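You operate a simulated robot arm through the tools that you are given. There is no shell and no other tool.

You run a simulated robot arm. Do the job below in one go: nothing can be reset, and whatever is moved stays where it is left.

JOB
Take the tyre off the hub and lower it.
Fine: cradle up under it, jaws released, slide right out, cradle right down; hands clear while it runs.

It is judged by the outcome, as a careful person would: the job done as asked, and still so three seconds after it is handed in. It fails if anything else is knocked over, pushed out of place, dropped, spilled or broken.

ROBOT AND FRAMES
A 7-joint arm with a two-finger parallel gripper, fixed in place. Base frame: the origin is on the floor under the middle of its stand, x ahead of it, y to its left, z up. Readings come in mm, degrees, newtons and seconds.
With the tool pointing down near the work surface it reaches from about 380 to 900 mm from the base axis. Its first joint turns from -143.0 to 143.0 degrees. Payload 3 kg.
The TCP is the grasp point between the finger pads, 30 mm short of the fingertips. In the tool frame z runs along the fingers and y along their closing line. Largest opening 94 mm; finger width 28, thickness 10; the body of the gripper, 50 by 96 mm, starts 55 mm behind the TCP.
Orientation is told as [roll, pitch, yaw] about the base's x, y, z axes, in that order, counted from this pose: with the fingers straight down and closing along the base's y, the tool's x points along the base's -x, its y along +y and its z along -z.

CONTROLS
- The arm moves only by the tool jog_arm. Its argument "motion" is a list of rows, each a list of 7 numbers: the shift along the tool's x, y, z in mm, then the turn, a rotation vector about the tool's x, y, z in degrees, then the opening, from 0 (shut) to 1 (fully open). In form: [[x, y, z, wx, wy, wz, grip], ...]. A call has 1 to 20 rows; each row shifts and turns the commanded pose from where the row before left it, along the tool's axes as they then stand. Each row takes 0.2 s and may step no farther than 50 mm and 8.6 degrees from the row before; otherwise, or with a gripper value out of range, the whole call is refused. Where a pose cannot be reached the arm comes as near as it can. A force on the tool above 40 N (or 10 N above the force at the start of the call, whichever is more), or a blocked arm, ends the call early, and 0.2 s more pass. Each finger travels about 72 mm/s and halts on what it meets, pressing with about 33 N; the grip force reading is that of the motor and also rises with nothing between the fingers. The clock runs only during rows and for 0.2 s after the last one: add rows that do not move to give the fingers time. It gives the time, the measured TCP pose, the force on the tool (base axes), the opening and the grip force at its end, in the units of the frame above (readings bear some noise), with the torque about the TCP (base axes, N m) and any sound that the robot's microphone picked up.
- Cameras (640 x 400 px; columns grow to the right, rows downward): "scene" is fixed at [219, -499.3, 1407.2]; the picture's right is [0.93, -0.37, 0.00], its down [-0.09, -0.22, -0.97] and it looks along [0.36, 0.90, -0.24] (base axes); focal length 340 px, centre (320, 200). "wrist" rides on the gripper at [76, 14, -102] in the tool frame; the picture's right is [-0.18, 0.98, 0.00], its down [-0.75, -0.14, -0.64] and it looks along [-0.63, -0.12, 0.77] (tool axes); focal length 243 px, centre (320, 200).
- grab_frame(camera): a new picture of that camera. It takes no simulated time.
- probe_pixels(camera, pixels): for up to 12 pixels [column, row] of the newest picture of that camera ("zoom" is the newest enlarged one), the place [x, y, z] in the base frame of the surface seen there, good to about 2 mm. It takes no simulated time.
- zoom(camera, box): a new picture of the part [left, top, right, bottom] of that camera's present view, enlarged. It takes no simulated time.
- finish_job(): hands the job in; it is judged then, once.

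Leave the gripper open and the arm clear of the work at the hand-in unless told otherwise.

The tools are called after "Request:" as a command line: name --pt "numbers of a row" for each row, then --argument value for the rest, lists and objects as JSON in quotes. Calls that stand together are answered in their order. jog_arm: Moves the arm, as the interface text tells. Its arguments: {"type":"object","properties":{"motion":{"type":"array","items":{"type":"array","items":{"type":"number"}}}},"required":["motion"]} The other tools are called the same way: grab_frame (camera) takes a picture; probe_pixels (camera, pixels) gives the place of the surface under pixels of a picture; zoom (camera, box) takes an enlarged picture of a part of a camera's view; finish_job () hands the job in.

At the start:

```text
time_s: 0.0
tool_pos: [443.3, 276.6, 1184.8]
orientation: [0.0, 0.0, 0.0]
wrist_force: [-0.4, 0.7, -0.8]
wrist_torque: [-0.05, 0.0, 0.01]
width: 94.0
grip_force: 0.1
```

scene: 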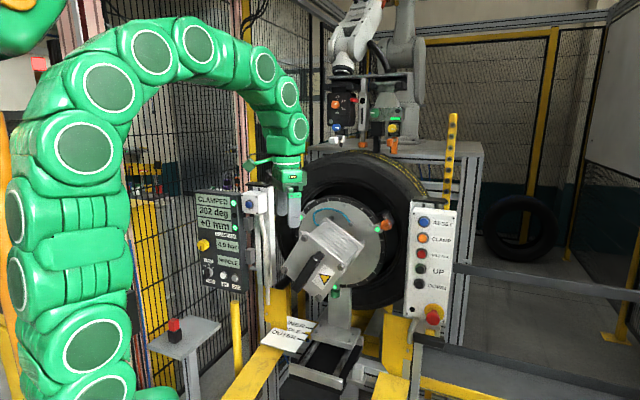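
wrist: 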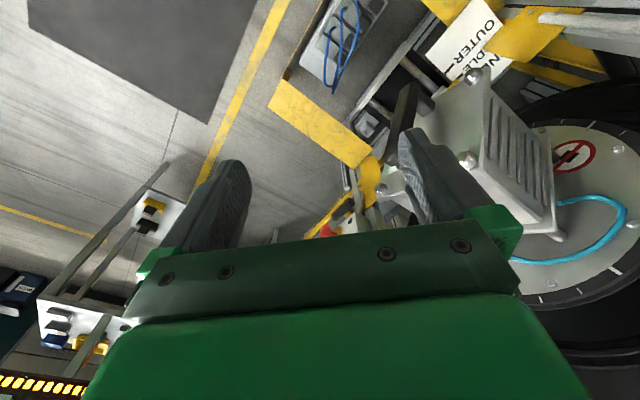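

I see a tyre on a hub, a display panel on the left that reads CLAMPED / 202 deg / +0 mm, and a button panel on the right. I'll zoom in on each of them before moving anything.

Request:
zoom --camera "scene" --box '[180, 170, 280, 310]'

Request:
zoom --camera "scene" --box '[390, 190, 480, 350]'

Request:
zoom --camera "scene" --box '[240, 280, 400, 400]'

Request:
zoom --camera "scene" --box '[270, 140, 470, 320]'

Request:
zoom --camera "scene" --box '[310, 60, 470, 180]'

```text
2.86 times, centred on (230, 240) of scene
```

zoom: 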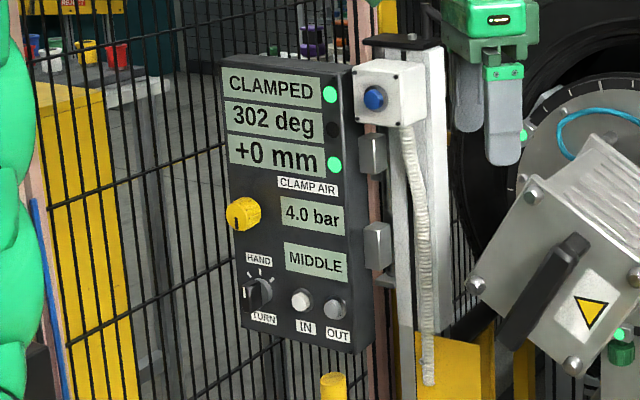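

```text
2.50 times, centred on (435, 270) of scene
```

zoom: 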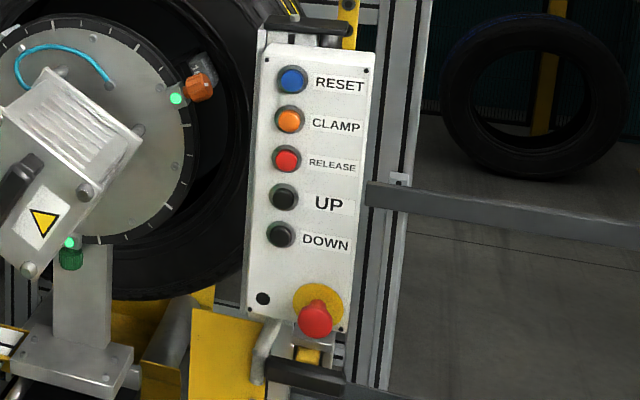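

```text
3.33 times, centred on (320, 340) of scene
```

zoom: 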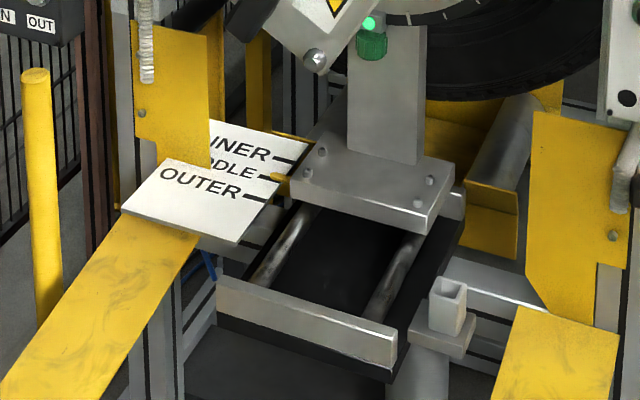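

```text
2.22 times, centred on (370, 230) of scene
```

zoom: 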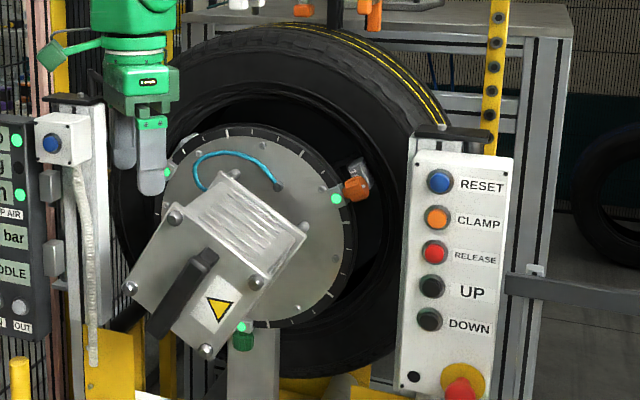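

```text
3.33 times, centred on (390, 120) of scene
```

zoom: 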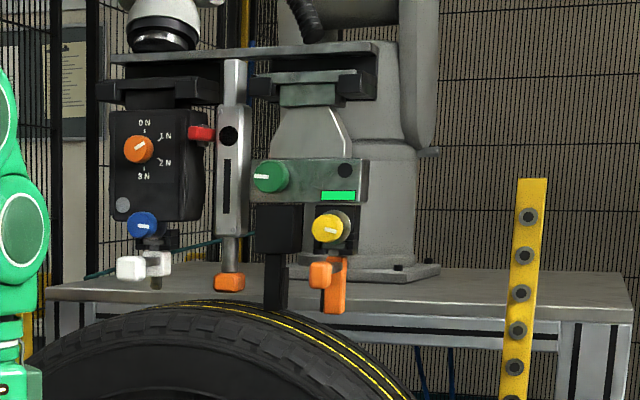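

The left panel shows CLAMPED (lamp lit), 302 deg (lamp dark), +0 mm (lamp lit), 4.0 bar and MIDDLE. It also has a selector with HAND and TURN, and IN and OUT buttons. Next I'll look closer at the selector, the blue button box, the scale, the e-stop and the wrist view.

Request:
zoom --camera "scene" --box '[190, 245, 246, 295]'

Request:
zoom --camera "scene" --box '[225, 170, 315, 230]'

Request:
zoom --camera "scene" --box '[265, 310, 325, 360]'

Request:
zoom --camera "scene" --box '[400, 280, 480, 340]'

Request:
zoom --camera "scene" --box '[140, 300, 260, 400]'

Request:
zoom --camera "wrist" --box '[280, 0, 640, 230]'

Request:
zoom --camera "wrist" --box '[0, 150, 220, 400]'

```text
8.00 times, centred on (218, 270) of scene
```

zoom: 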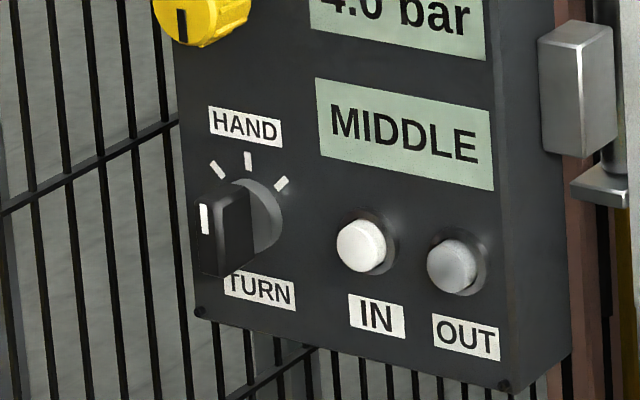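

```text
6.67 times, centred on (270, 200) of scene
```

zoom: 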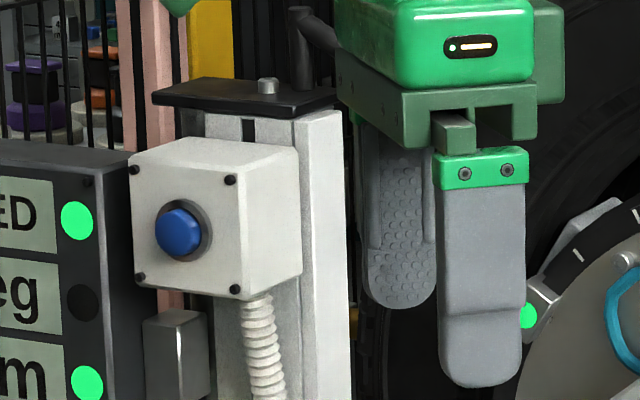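

```text
8.00 times, centred on (295, 335) of scene
```

zoom: 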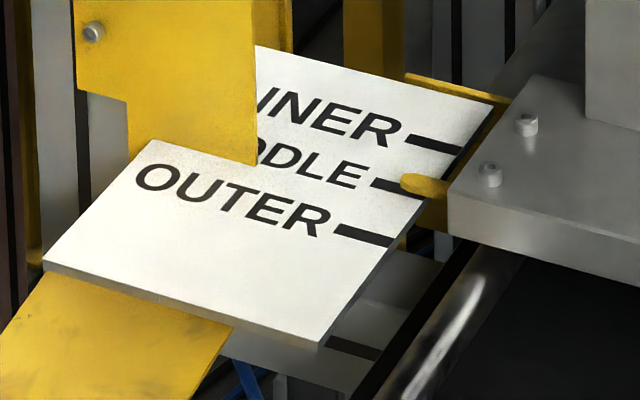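

```text
6.67 times, centred on (440, 310) of scene
```

zoom: 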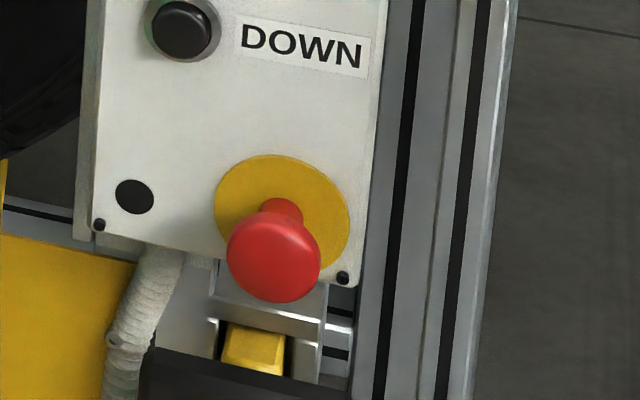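

```text
4.00 times, centred on (200, 350) of scene
```

zoom: 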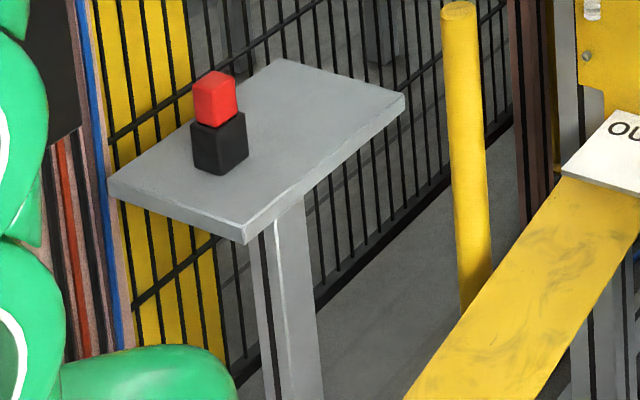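

```text
1.74 times, centred on (460, 115) of wrist
```

zoom: 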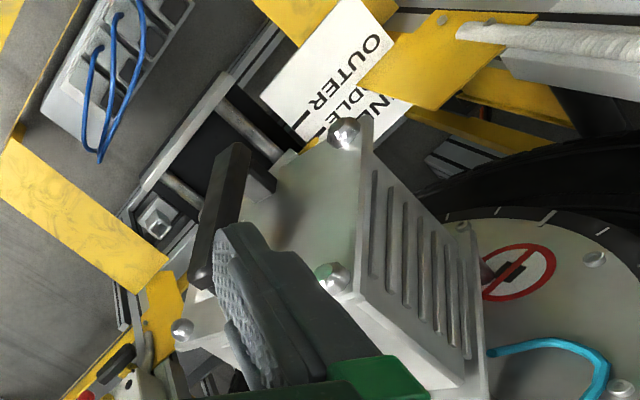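

```text
1.60 times, centred on (110, 275) of wrist
```

zoom: 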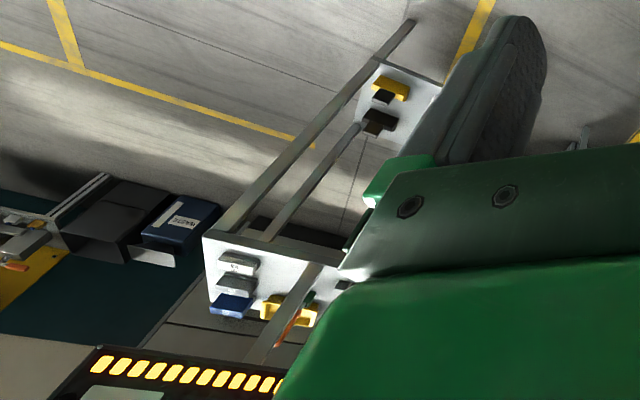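

Next I'll probe 3D positions on the panels, the hub, the tyre, the slide and the red/black block.

Request:
grab_frame --camera "scene"

Request:
probe_pixels --camera "scene" --pixels '[[424, 222], [424, 238], [423, 254], [421, 269], [420, 284], [433, 317], [445, 222], [442, 254], [440, 284], [412, 250], [430, 300], [452, 280]]'

Request:
probe_pixels --camera "scene" --pixels '[[209, 271], [225, 275], [236, 278], [204, 244], [249, 204], [215, 230], [205, 200], [230, 208], [213, 272], [258, 200], [238, 240], [200, 260]]'

Request:
probe_pixels --camera "scene" --pixels '[[384, 225], [335, 293], [325, 250], [370, 240], [340, 165], [345, 310], [330, 330], [358, 370], [295, 335], [290, 355], [174, 326], [280, 310]]'

```text
taken
```

scene: 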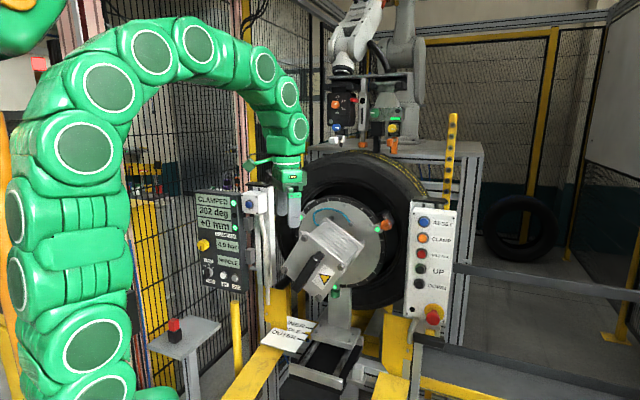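

```text
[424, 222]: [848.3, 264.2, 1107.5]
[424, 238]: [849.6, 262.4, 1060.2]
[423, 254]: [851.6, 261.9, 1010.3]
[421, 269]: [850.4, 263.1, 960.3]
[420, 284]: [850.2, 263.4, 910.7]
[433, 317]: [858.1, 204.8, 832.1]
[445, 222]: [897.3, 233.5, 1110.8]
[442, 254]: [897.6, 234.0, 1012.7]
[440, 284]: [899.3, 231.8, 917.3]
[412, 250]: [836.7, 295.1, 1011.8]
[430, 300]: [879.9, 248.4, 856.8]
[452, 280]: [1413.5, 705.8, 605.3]
```

```text
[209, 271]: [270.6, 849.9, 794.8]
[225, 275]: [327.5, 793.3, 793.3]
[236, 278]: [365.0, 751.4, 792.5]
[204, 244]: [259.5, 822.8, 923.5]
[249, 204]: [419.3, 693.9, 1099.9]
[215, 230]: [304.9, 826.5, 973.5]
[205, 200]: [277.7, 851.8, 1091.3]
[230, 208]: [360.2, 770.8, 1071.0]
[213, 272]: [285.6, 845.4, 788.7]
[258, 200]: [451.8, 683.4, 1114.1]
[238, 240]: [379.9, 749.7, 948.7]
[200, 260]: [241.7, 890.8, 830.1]
```

```text
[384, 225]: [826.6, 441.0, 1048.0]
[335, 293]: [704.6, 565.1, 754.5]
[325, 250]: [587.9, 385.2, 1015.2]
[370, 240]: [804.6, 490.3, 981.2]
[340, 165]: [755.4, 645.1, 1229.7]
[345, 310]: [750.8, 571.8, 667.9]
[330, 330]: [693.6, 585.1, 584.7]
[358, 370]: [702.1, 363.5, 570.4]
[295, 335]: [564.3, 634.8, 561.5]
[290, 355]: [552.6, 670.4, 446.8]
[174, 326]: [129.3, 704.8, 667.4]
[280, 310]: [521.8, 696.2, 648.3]
```

The right panel's buttons sit at about x 850, y 263 with z from 910 to 1107. The left panel's are near (327–365, 793–751, 793). Now I'll look at the small socket near pixel (358, 370), the red/black block at (174, 326), and the jaws and cradle.

Request:
zoom --camera "scene" --box '[330, 340, 394, 400]'

Request:
zoom --camera "scene" --box '[155, 310, 195, 345]'

Request:
zoom --camera "scene" --box '[300, 200, 400, 310]'

Request:
zoom --camera "scene" --box '[330, 280, 440, 360]'

Request:
zoom --camera "scene" --box '[425, 105, 475, 215]'

Request:
zoom --camera "wrist" --box '[300, 0, 420, 80]'

Request:
zoom --camera "wrist" --box '[500, 100, 640, 320]'

```text
6.67 times, centred on (362, 370) of scene
```

zoom: 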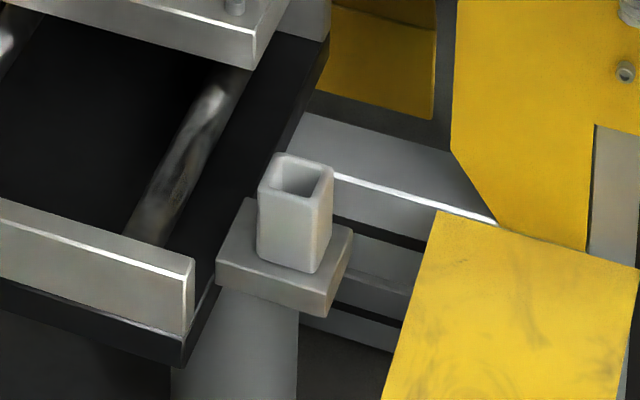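

```text
11.43 times, centred on (175, 328) of scene
```

zoom: 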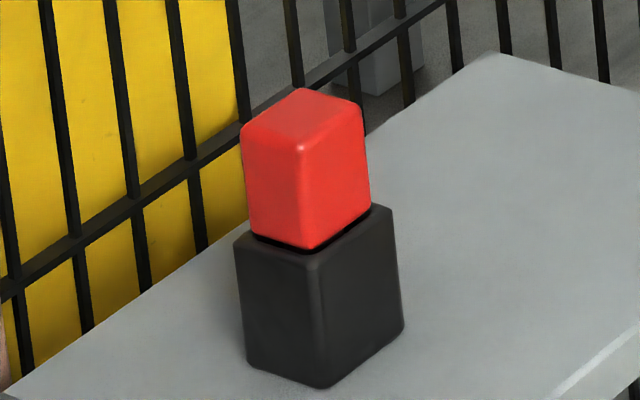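

```text
3.64 times, centred on (350, 255) of scene
```

zoom: 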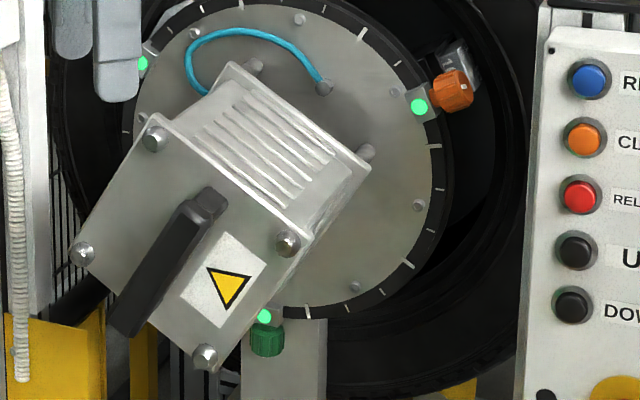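

```text
5.00 times, centred on (385, 320) of scene
```

zoom: 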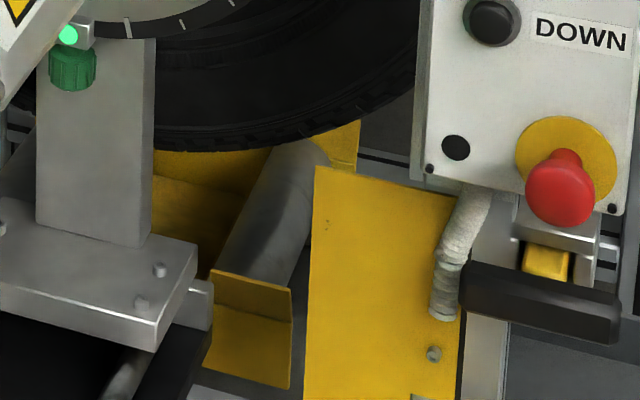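

```text
3.64 times, centred on (450, 160) of scene
```

zoom: 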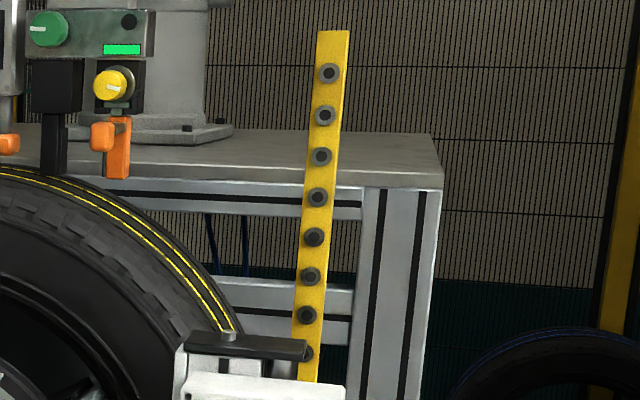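

```text
5.00 times, centred on (360, 40) of wrist
```

zoom: 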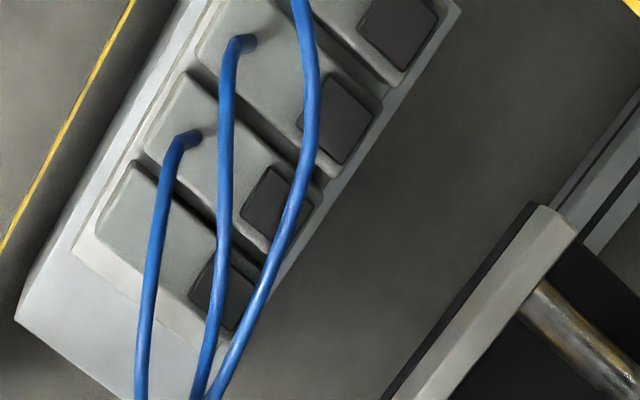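

```text
1.82 times, centred on (570, 210) of wrist
```

zoom: 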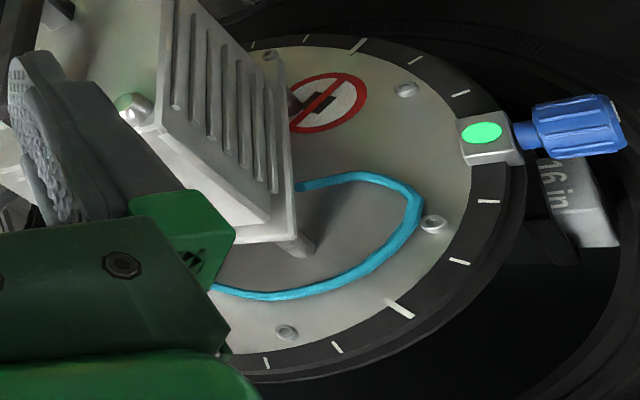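

The yellow bar with dots at pixels (452, 115)–(447, 215) looks like a light curtain post. I'll probe it, any post that might pair with it, and the tyre and hub geometry, so I know which zone to stay out of.

Request:
probe_pixels --camera "scene" --pixels '[[453, 118], [451, 150], [448, 190], [447, 205], [246, 15], [250, 50], [236, 310], [236, 345], [276, 310], [395, 335], [270, 290], [395, 350]]'

Request:
probe_pixels --camera "scene" --pixels '[[345, 205], [380, 250], [372, 280], [345, 290], [300, 170], [400, 170], [420, 190], [355, 297], [290, 270], [310, 285], [360, 240], [325, 225]]'

Request:
probe_pixels --camera "scene" --pixels '[[300, 320], [300, 336], [312, 328], [270, 350], [260, 370], [390, 385], [400, 310], [330, 375], [305, 370], [340, 355], [375, 330], [255, 260]]'

Request:
zoom --camera "scene" --box '[220, 0, 330, 200]'

Request:
zoom --camera "scene" --box '[230, 180, 310, 340]'

```text
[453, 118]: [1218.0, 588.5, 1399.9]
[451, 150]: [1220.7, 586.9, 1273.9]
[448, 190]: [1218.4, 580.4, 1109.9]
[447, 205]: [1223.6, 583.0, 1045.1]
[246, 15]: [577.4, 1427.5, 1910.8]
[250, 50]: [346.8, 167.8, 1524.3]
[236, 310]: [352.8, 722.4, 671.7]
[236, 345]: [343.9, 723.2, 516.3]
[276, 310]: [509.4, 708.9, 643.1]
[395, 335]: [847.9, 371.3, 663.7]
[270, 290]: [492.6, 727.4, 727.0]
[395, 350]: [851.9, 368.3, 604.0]
```

```text
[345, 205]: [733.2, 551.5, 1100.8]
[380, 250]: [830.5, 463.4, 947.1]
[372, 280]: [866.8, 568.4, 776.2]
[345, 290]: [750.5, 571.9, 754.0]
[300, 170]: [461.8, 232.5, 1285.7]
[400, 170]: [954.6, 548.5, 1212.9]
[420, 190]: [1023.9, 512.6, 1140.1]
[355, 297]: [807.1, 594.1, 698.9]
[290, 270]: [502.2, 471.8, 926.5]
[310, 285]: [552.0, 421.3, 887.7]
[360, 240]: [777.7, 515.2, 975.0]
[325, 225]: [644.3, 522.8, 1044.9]
```

```text
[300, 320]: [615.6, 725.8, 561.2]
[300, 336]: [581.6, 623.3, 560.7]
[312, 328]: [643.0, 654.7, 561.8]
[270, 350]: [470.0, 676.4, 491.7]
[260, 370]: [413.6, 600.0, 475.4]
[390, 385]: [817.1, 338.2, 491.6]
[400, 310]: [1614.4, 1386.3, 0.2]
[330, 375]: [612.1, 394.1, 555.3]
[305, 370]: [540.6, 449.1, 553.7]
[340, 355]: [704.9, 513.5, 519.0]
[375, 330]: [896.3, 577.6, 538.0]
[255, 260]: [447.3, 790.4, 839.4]
```

```text
2.00 times, centred on (275, 100) of scene
```

zoom: 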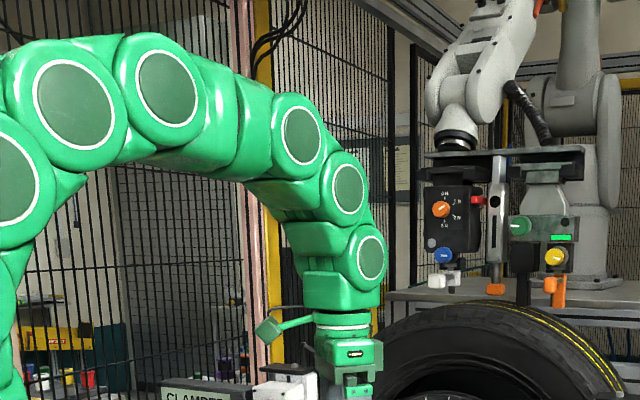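

```text
2.50 times, centred on (270, 260) of scene
```

zoom: 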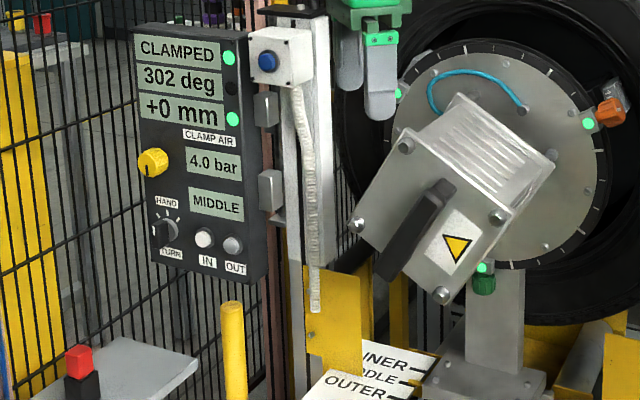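

The hub disc faces roughly (-0.67, -0.74, 0), so the slide comes out toward the robot's side. The right panel faces about (-0.53, -0.85, 0). I'll back the gripper away from the gearbox along -y, close the fingers to make a poker, and yaw toward the right panel.

Request:
jog_arm --pt "0 -40 0 0 0 0 0.7" --pt "0 -45 0 0 0 0 0.4" --pt "0 -45 0 0 0 0 0.1" --pt "0 -45 0 0 0 0 0" --pt "0 0 0 0 0 -8.24 0" --pt "0 0 0 0 0 -8.24 0" --pt "0 0 0 0 0 -8.24 0" --pt "0 0 0 0 0 -8.24 0" --pt "0 0 0 0 0 -8.24 0" --pt "0 0 0 0 0 -8.24 0" --pt "0 0 0 0 0 -8.24 0"

```text
time_s: 2.4
tool_pos: [443.1, 102.3, 1185.3]
orientation: [0.0, 0.0, 57.7]
wrist_force: [0.0, 0.1, -0.5]
wrist_torque: [0.0, 0.0, 0.0]
width: 0.0
grip_force: 33.0
```

The move went cleanly. Next I'll pitch forward and move to a viewing pose about 250 mm in front of the right panel.

Request:
jog_arm --pt "-10.9 -36.5 22 0 -7.15 0 0" --pt "-8.1 -36.5 23.2 0 -7.15 0 0" --pt "-5.1 -36.5 24 0 -7.15 0 0" --pt "-2.1 -36.5 24.5 0 -7.15 0 0" --pt "1 -36.5 24.5 0 -7.15 0 0" --pt "4 -36.5 24.2 0 -7.15 0 0" --pt "7 -36.5 23.5 0 -7.15 0 0"

Request:
grab_frame --camera "wrist"

Request:
grab_frame --camera "scene"

```text
time_s: 4.0
tool_pos: [699.8, 29.3, 1031.5]
orientation: [-0.1, -50.1, 57.7]
wrist_force: [-0.4, 0.5, 0.2]
wrist_torque: [-0.01, -0.03, -0.02]
width: 0.0
grip_force: 33.4
```

```text
taken
```

wrist: 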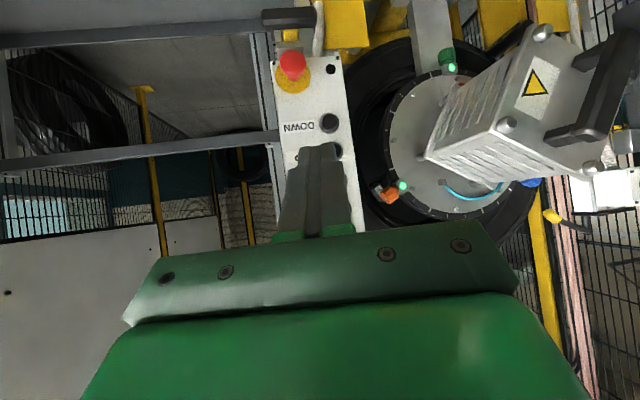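

```text
taken
```

scene: 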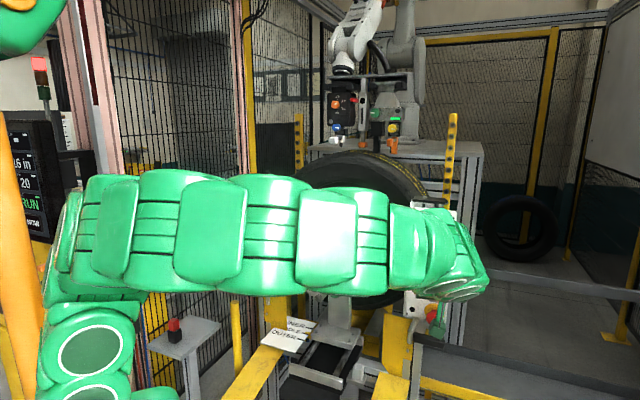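

The scene now shows a display at the far left (20, 180) and a second dotted yellow post at (298, 135), probably the other half of the light curtain. I'll look at both, and zoom in on the panel in the wrist view.

Request:
zoom --camera "scene" --box '[0, 50, 110, 250]'

Request:
probe_pixels --camera "scene" --pixels '[[298, 120], [298, 150], [453, 118], [42, 70], [25, 170], [270, 85], [12, 165], [45, 95]]'

Request:
zoom --camera "wrist" --box '[240, 0, 480, 250]'

Request:
zoom --camera "wrist" --box '[480, 0, 640, 250]'

Request:
probe_pixels --camera "wrist" --pixels '[[292, 65], [331, 70], [329, 122], [335, 147], [300, 90], [388, 195], [447, 60], [530, 180], [545, 85], [430, 100]]'

```text
2.00 times, centred on (55, 150) of scene
```

zoom: 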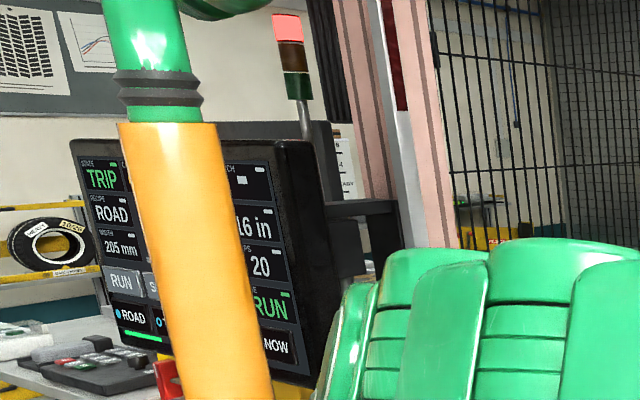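

```text
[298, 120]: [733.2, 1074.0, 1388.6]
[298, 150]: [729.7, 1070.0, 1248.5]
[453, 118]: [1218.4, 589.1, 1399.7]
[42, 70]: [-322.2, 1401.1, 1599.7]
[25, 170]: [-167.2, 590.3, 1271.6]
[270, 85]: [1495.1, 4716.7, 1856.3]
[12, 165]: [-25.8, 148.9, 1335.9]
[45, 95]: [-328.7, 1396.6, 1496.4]
```

```text
1.60 times, centred on (360, 125) of wrist
```

zoom: 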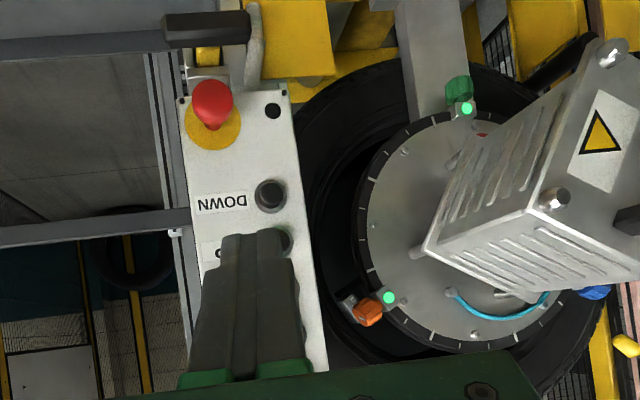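

```text
1.60 times, centred on (560, 125) of wrist
```

zoom: 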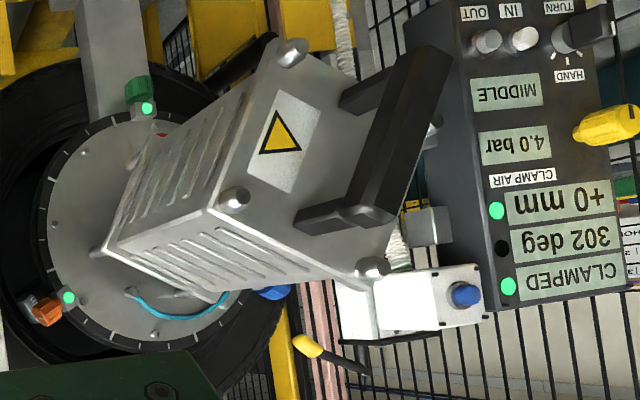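

```text
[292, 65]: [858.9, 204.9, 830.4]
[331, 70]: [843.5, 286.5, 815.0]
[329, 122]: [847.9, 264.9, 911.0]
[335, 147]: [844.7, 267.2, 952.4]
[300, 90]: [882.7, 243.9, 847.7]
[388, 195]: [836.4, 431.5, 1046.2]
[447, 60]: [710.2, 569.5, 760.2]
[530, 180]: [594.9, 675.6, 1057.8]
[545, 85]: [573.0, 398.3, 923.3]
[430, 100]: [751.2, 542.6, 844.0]
```

The far-left display reads TRIP and the stack light is red. I'll zoom in on it more closely.

Request:
zoom --camera "scene" --box '[5, 110, 85, 250]'

Request:
zoom --camera "scene" --box '[35, 125, 80, 165]'

Request:
zoom --camera "scene" --box '[30, 170, 80, 245]'

```text
2.86 times, centred on (45, 180) of scene
```

zoom: 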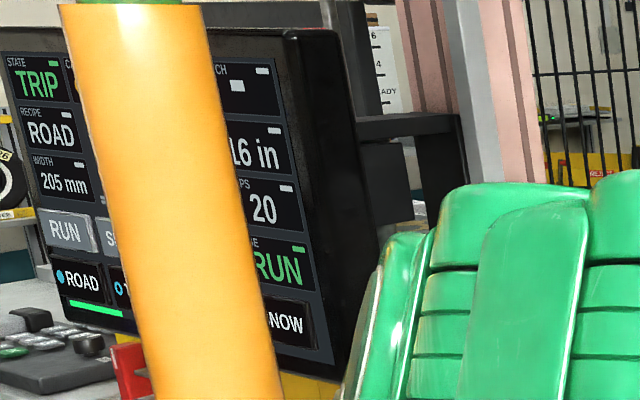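

```text
10.00 times, centred on (58, 145) of scene
```

zoom: 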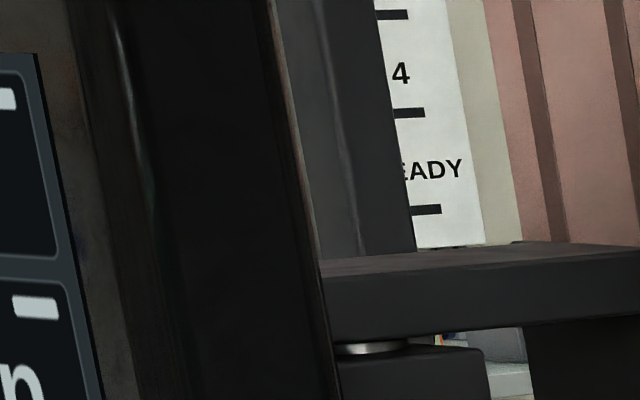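

```text
5.33 times, centred on (55, 208) of scene
```

zoom: 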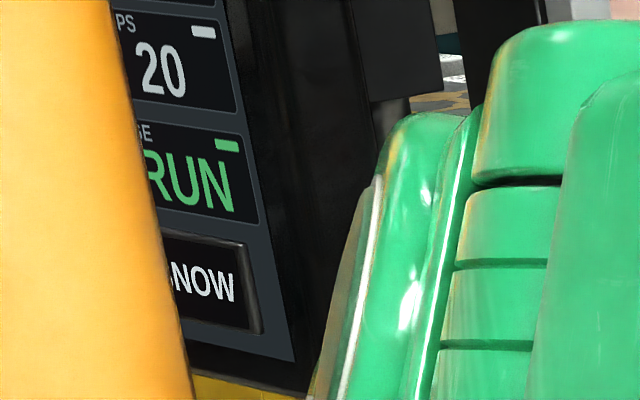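

The machine status reads TRIP. The e-stop head looks pulled out, so RESET may be needed. I'll line up level in front of the UP button at (850, 263, 960), stopping about 110 mm short.

Request:
jog_arm --pt "-6.7 -0.4 30.3 0 -8 0 0" --pt "-2.4 -0.4 30.9 0 -8 0 0" --pt "1.9 -0.4 30.9 0 -8 0 0" --pt "6.2 -0.4 30.4 0 -8 0 0" --pt "10.3 -0.4 29.2 0 -8 0 0"

Request:
grab_frame --camera "wrist"

Request:
grab_frame --camera "scene"

```text
time_s: 5.2
tool_pos: [775.0, 145.1, 960.0]
orientation: [169.3, -89.9, -111.7]
wrist_force: [-0.8, -0.1, 1.1]
wrist_torque: [-0.01, -0.03, -0.03]
width: 0.0
grip_force: 32.9
```

```text
taken
```

wrist: 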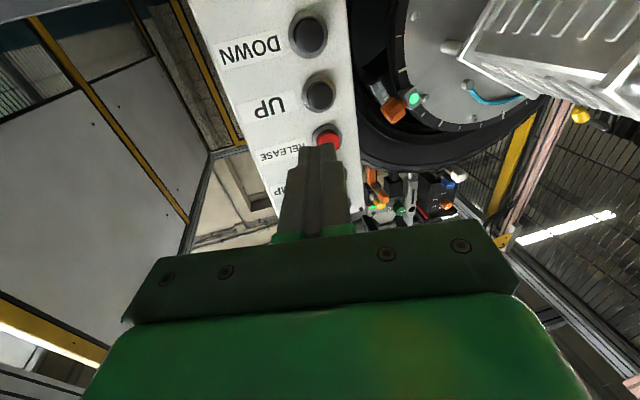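

```text
taken
```

scene: 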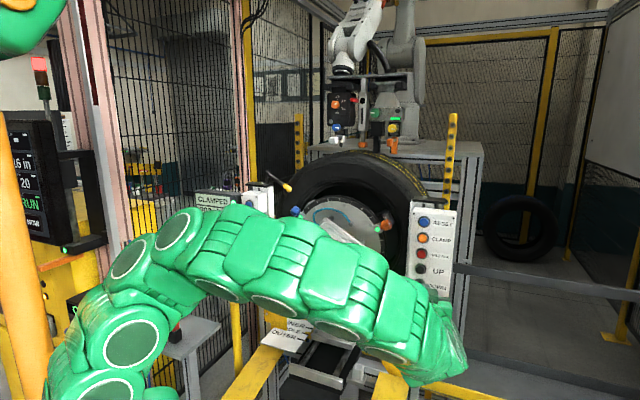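

I'm level with UP. I'll probe the buttons from this closer view to fine-tune the line before approaching.

Request:
probe_pixels --camera "wrist" --pixels '[[308, 35], [319, 95], [326, 137], [280, 80], [345, 60], [319, 85], [319, 104], [308, 95], [330, 95]]'

Request:
zoom --camera "wrist" --box '[240, 0, 400, 200]'

```text
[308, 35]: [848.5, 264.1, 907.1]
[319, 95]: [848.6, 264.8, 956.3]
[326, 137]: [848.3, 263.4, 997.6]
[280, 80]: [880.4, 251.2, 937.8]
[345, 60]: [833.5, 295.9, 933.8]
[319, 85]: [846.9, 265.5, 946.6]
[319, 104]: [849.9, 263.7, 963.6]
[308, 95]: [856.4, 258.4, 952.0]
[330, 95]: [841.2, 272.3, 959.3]
```

```text
2.00 times, centred on (320, 100) of wrist
```

zoom: 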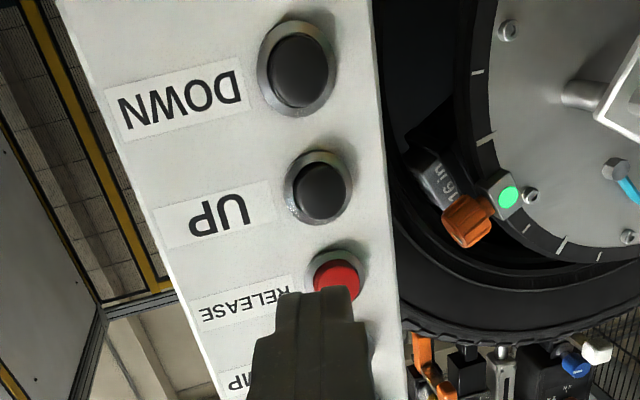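

The panel's real normal is about (-0.71, -0.71, 0), so I'll yaw to 45°, shift 32 mm left and 4 mm down, and approach to roughly 25 mm from the UP button.

Request:
jog_arm --pt "2 16 0 6.35 0 0 0" --pt "2 16 0 6.35 0 0 0" --pt "0 0 40 0 0 0 0" --pt "0 0 40 0 0 0 0"

Request:
zoom --camera "wrist" --box '[240, 0, 400, 200]'

Request:
grab_frame --camera "scene"

```text
time_s: 6.2
tool_pos: [830.9, 207.9, 959.6]
orientation: [-155.7, -90.0, -159.4]
wrist_force: [-0.2, 0.2, 0.3]
wrist_torque: [-0.03, -0.02, 0.01]
width: 0.0
grip_force: 33.2
out of reach, approached as far as the arm can: row 2
```

```text
2.00 times, centred on (320, 100) of wrist
```

zoom: 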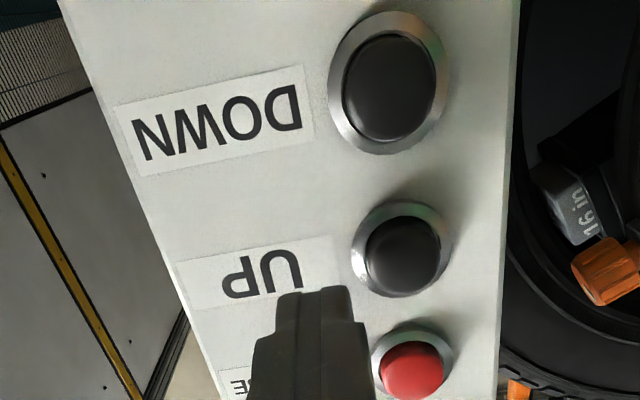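

```text
taken
```

scene: 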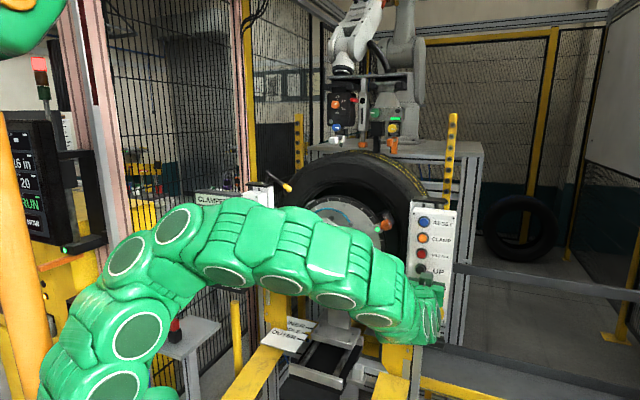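

The second row was cut short by reach, and I'm still about 27 mm to the right of UP, as the zoom shows. I'll shift left and slightly down now.

Request:
jog_arm --pt "2 14 -5 0 0 0 0" --pt "1.5 13 -5 0 0 0 0"

Request:
zoom --camera "wrist" --box '[240, 0, 400, 200]'

```text
time_s: 6.8
tool_pos: [808.5, 217.8, 957.4]
orientation: [90.7, -89.9, -45.4]
wrist_force: [0.3, -0.3, -0.3]
wrist_torque: [-0.01, 0.03, 0.01]
width: 0.1
grip_force: 33.3
```

```text
2.00 times, centred on (320, 100) of wrist
```

zoom: 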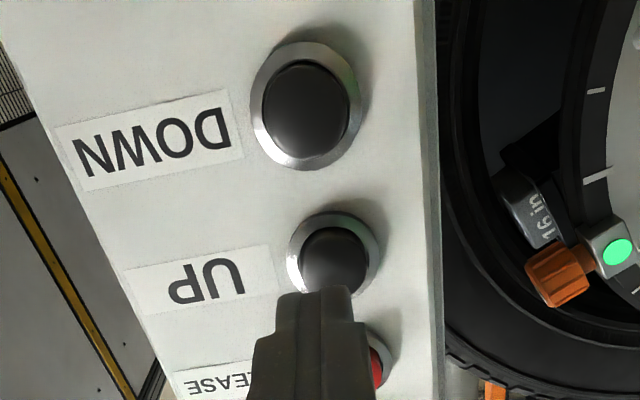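

The fingertips now point at UP. I'll shift 4 mm left, close the gap, and press in small steps.

Request:
jog_arm --pt "0 4 14 0 0 0 0" --pt "0 0 12 0 0 0 0" --pt "0 0 4 0 0 0 0" --pt "0 0 3 0 0 0 0" --pt "0 0 3 0 0 0 0"

Request:
zoom --camera "wrist" --box '[240, 0, 400, 200]'

Request:
grab_frame --camera "scene"

```text
time_s: 8.0
tool_pos: [827.9, 246.4, 957.3]
orientation: [-163.7, -90.0, -151.1]
wrist_force: [-1.0, -2.5, -1.8]
wrist_torque: [-0.04, 0.02, 0.02]
width: 0.0
grip_force: 33.2
```

```text
2.00 times, centred on (320, 100) of wrist
```

zoom: 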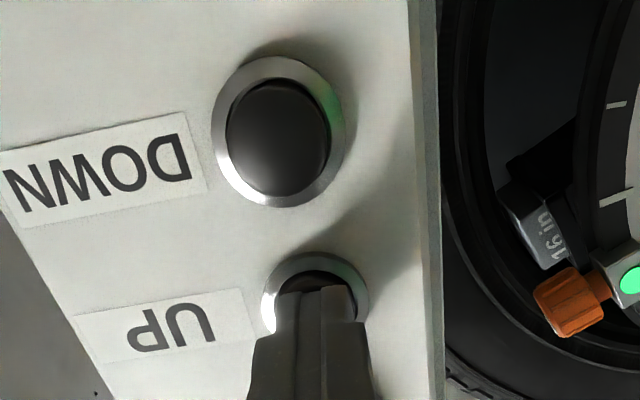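

```text
taken
```

scene: 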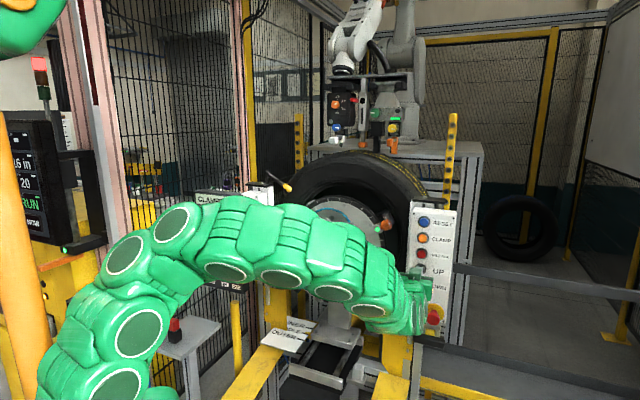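

Light contact (about 3 N), with the button pressed perhaps 2 mm. I'll press further in small steps and hold briefly.

Request:
jog_arm --pt "0 0 2 0 0 0 0" --pt "0 0 2 0 0 0 0" --pt "0 0 1.5 0 0 0 0" --pt "0 0 0 0 0 0 0"

Request:
grab_frame --camera "scene"

Request:
grab_frame --camera "wrist"

```text
time_s: 9.0
tool_pos: [832.0, 249.8, 958.2]
orientation: [151.6, -90.1, -106.5]
wrist_force: [-12.7, -8.7, -0.4]
wrist_torque: [-0.02, -0.04, 0.08]
width: 0.1
grip_force: 32.9
```

```text
taken
```

scene: 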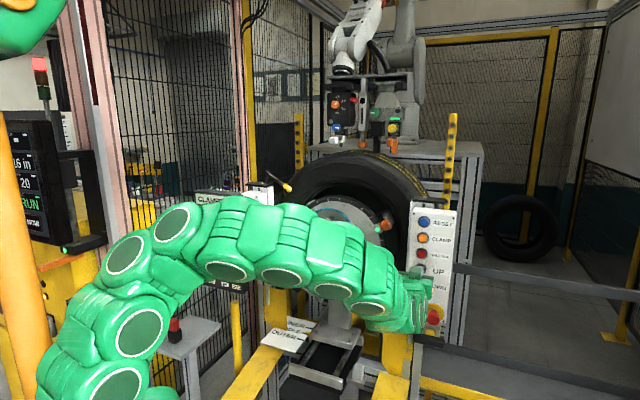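

```text
taken
```

wrist: 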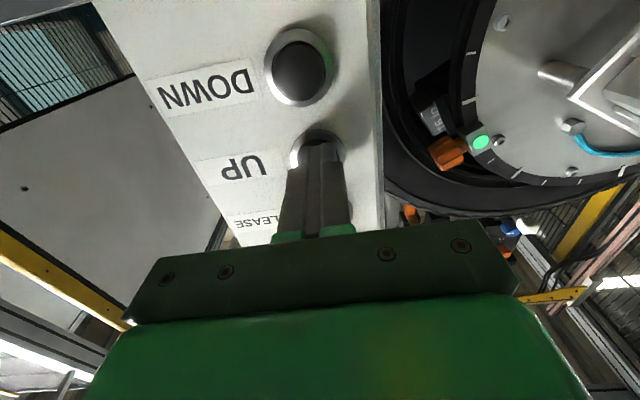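

The force is about 15 N and no sound was reported. I'll zoom in on the cradle to see whether it moved.

Request:
zoom --camera "scene" --box '[330, 280, 440, 360]'

Request:
jog_arm --pt "0 0 2 0 0 0 0" --pt "0 0 0 0 0 0 0" --pt "0 0 0 0 0 0 0" --pt "0 0 0 0 0 0 0"

Request:
zoom --camera "scene" --box '[330, 280, 440, 360]'

Request:
zoom --camera "scene" --box '[0, 50, 110, 250]'

```text
5.00 times, centred on (385, 320) of scene
```

zoom: 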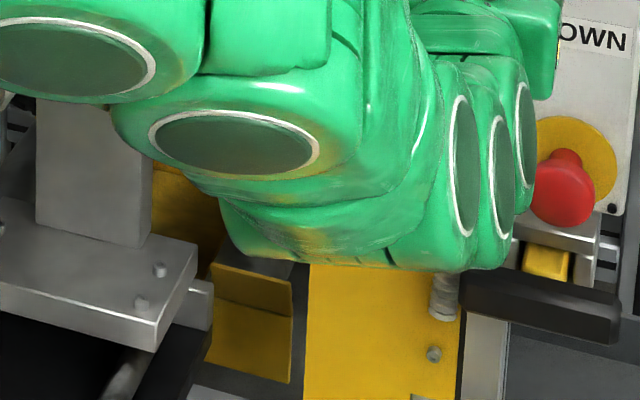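

```text
time_s: 10.0
tool_pos: [833.4, 250.6, 958.5]
orientation: [173.8, -89.8, -128.9]
wrist_force: [-27.0, -14.9, 0.1]
wrist_torque: [0.05, -0.06, 0.27]
width: 0.1
grip_force: 32.8
```

```text
5.00 times, centred on (385, 320) of scene
```

zoom: 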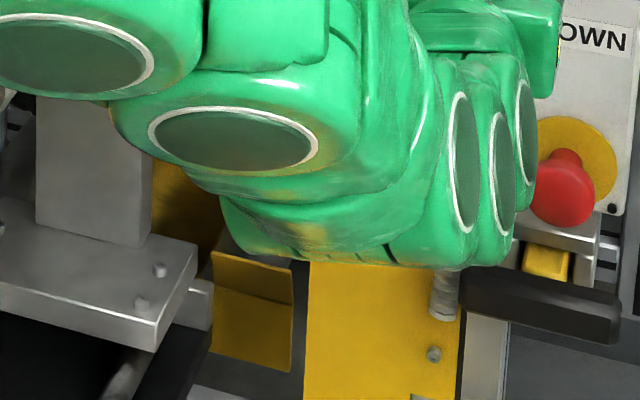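

```text
2.00 times, centred on (55, 150) of scene
```

zoom: 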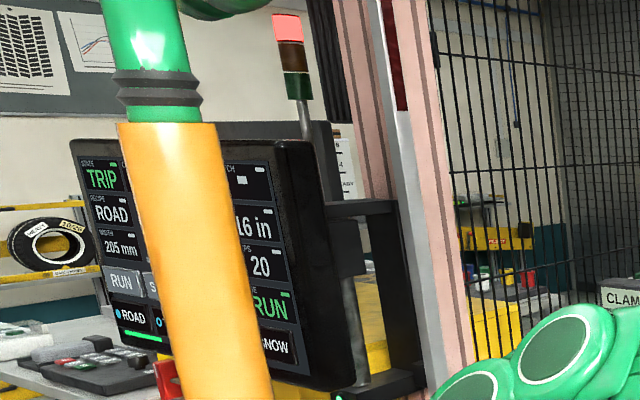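

Comparing the two zooms, the yellow cradle tray edge rose about 2 px (roughly 8 mm) while the button was held, so UP is hold-to-run. I'll ease the pressure slightly and keep holding in short bursts, watching the cradle and the tyre.

Request:
jog_arm --pt "0 0 -0.7 0 0 0 0" --pt "0 0 0 0 0 0 0" --pt "0 0 0 0 0 0 0" --pt "0 0 0 0 0 0 0"

Request:
zoom --camera "scene" --box '[330, 280, 440, 360]'

Request:
grab_frame --camera "scene"

Request:
grab_frame --camera "wrist"

```text
time_s: 11.0
tool_pos: [831.6, 251.8, 957.5]
orientation: [179.0, -89.9, -134.0]
wrist_force: [-27.5, -12.2, 0.2]
wrist_torque: [0.02, 0.0, 0.28]
width: 0.0
grip_force: 32.6
```

```text
5.00 times, centred on (385, 320) of scene
```

zoom: 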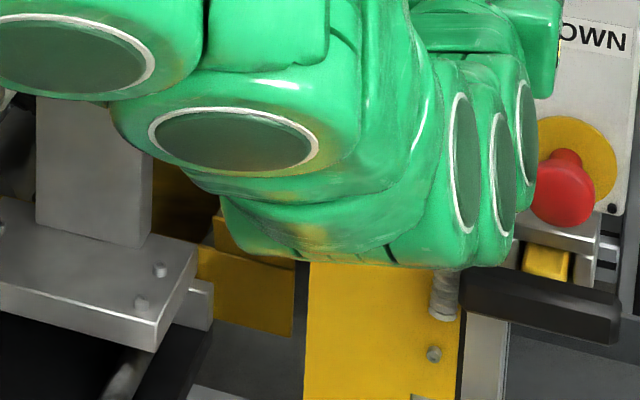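

```text
taken
```

scene: 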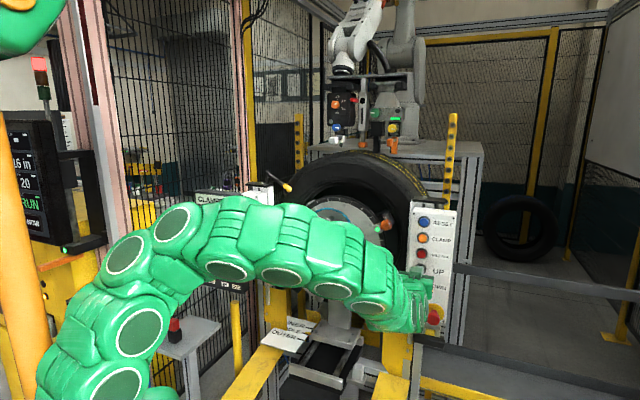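

```text
taken
```

wrist: 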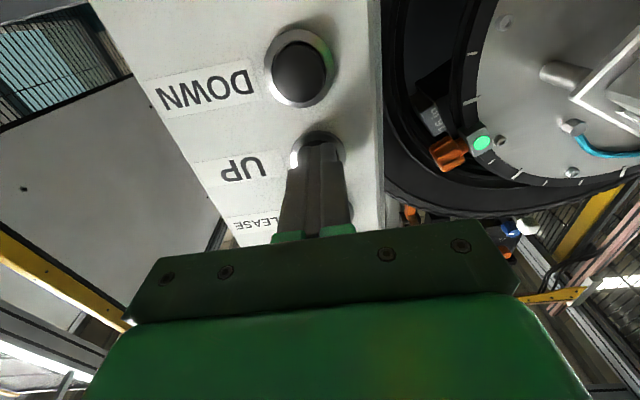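

The cradle climbed roughly 30 mm in the last second. I'll lift off now, which should stop it, and back away to measure the remaining gap to the tyre and read the left display.

Request:
jog_arm --pt "0 0 -10 0 0 0 0" --pt "0 0 -40 0 0 0 0" --pt "0 0 -45 0 0 0 0" --pt "-20 0 -40 0 0 0 0" --pt "-45 0 -15 0 0 0 0" --pt "-45 0 0 0 0 0 0" --pt "-45 0 0 0 0 0 0"

Request:
grab_frame --camera "scene"

Request:
zoom --camera "scene" --box '[330, 280, 440, 360]'

```text
time_s: 12.6
tool_pos: [760.2, 129.7, 1121.4]
orientation: [-115.2, -90.0, 160.2]
wrist_force: [0.6, 0.0, 0.5]
wrist_torque: [0.0, 0.02, 0.02]
width: 0.0
grip_force: 32.7
out of reach, approached as far as the arm can: row 2, 3, 4
```

```text
taken
```

scene: 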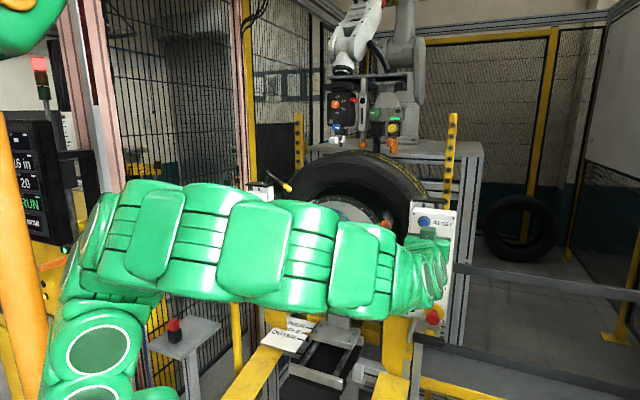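

```text
5.00 times, centred on (385, 320) of scene
```

zoom: 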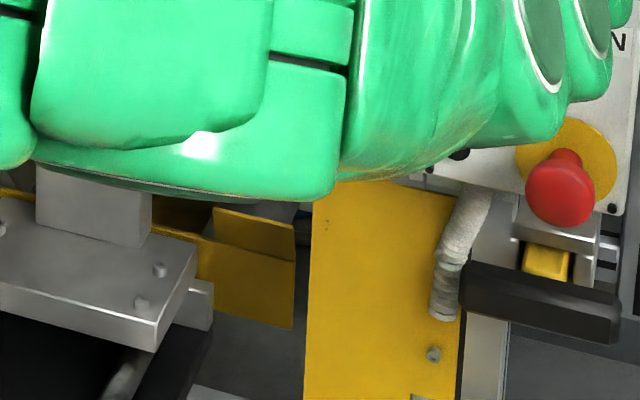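

The cradle is up about 48 mm so far. The arm still hides the tyre's bottom from the scene camera, so I'll raise it higher to see the gap.

Request:
jog_arm --pt "-45 0 -10 0 0 0 0" --pt "-45 0 -10 0 0 0 0" --pt "-45 0 -10 0 0 0 0" --pt "-45 0 -10 0 0 0 0"

Request:
grab_frame --camera "scene"

Request:
zoom --camera "scene" --box '[330, 280, 440, 360]'

Request:
zoom --camera "scene" --box '[180, 170, 280, 310]'

```text
time_s: 13.6
tool_pos: [734.0, 100.1, 1301.6]
orientation: [166.4, -89.9, -121.5]
wrist_force: [0.4, 0.2, -0.9]
wrist_torque: [-0.01, 0.01, -0.01]
width: 0.0
grip_force: 33.1
```

```text
taken
```

scene: 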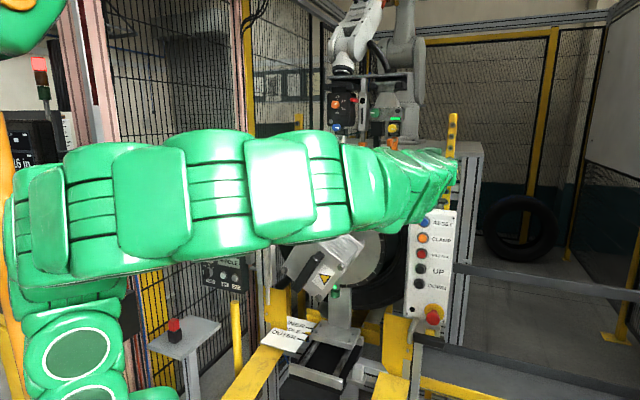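

```text
5.00 times, centred on (385, 320) of scene
```

zoom: 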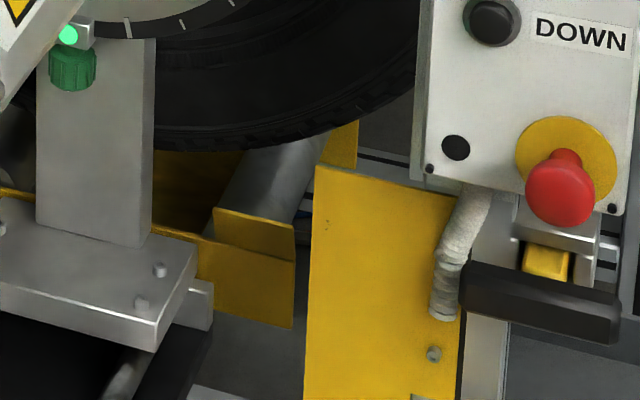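

```text
2.86 times, centred on (230, 240) of scene
```

zoom: 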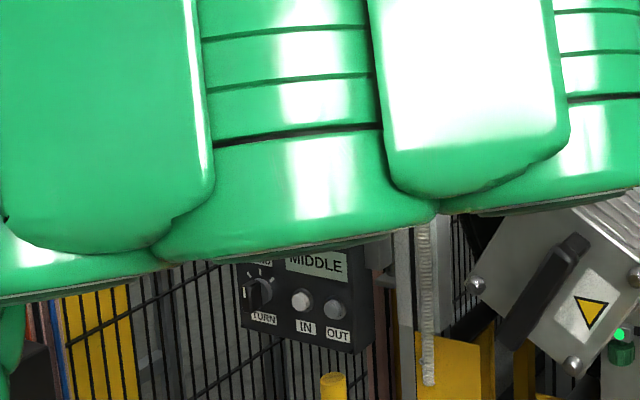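

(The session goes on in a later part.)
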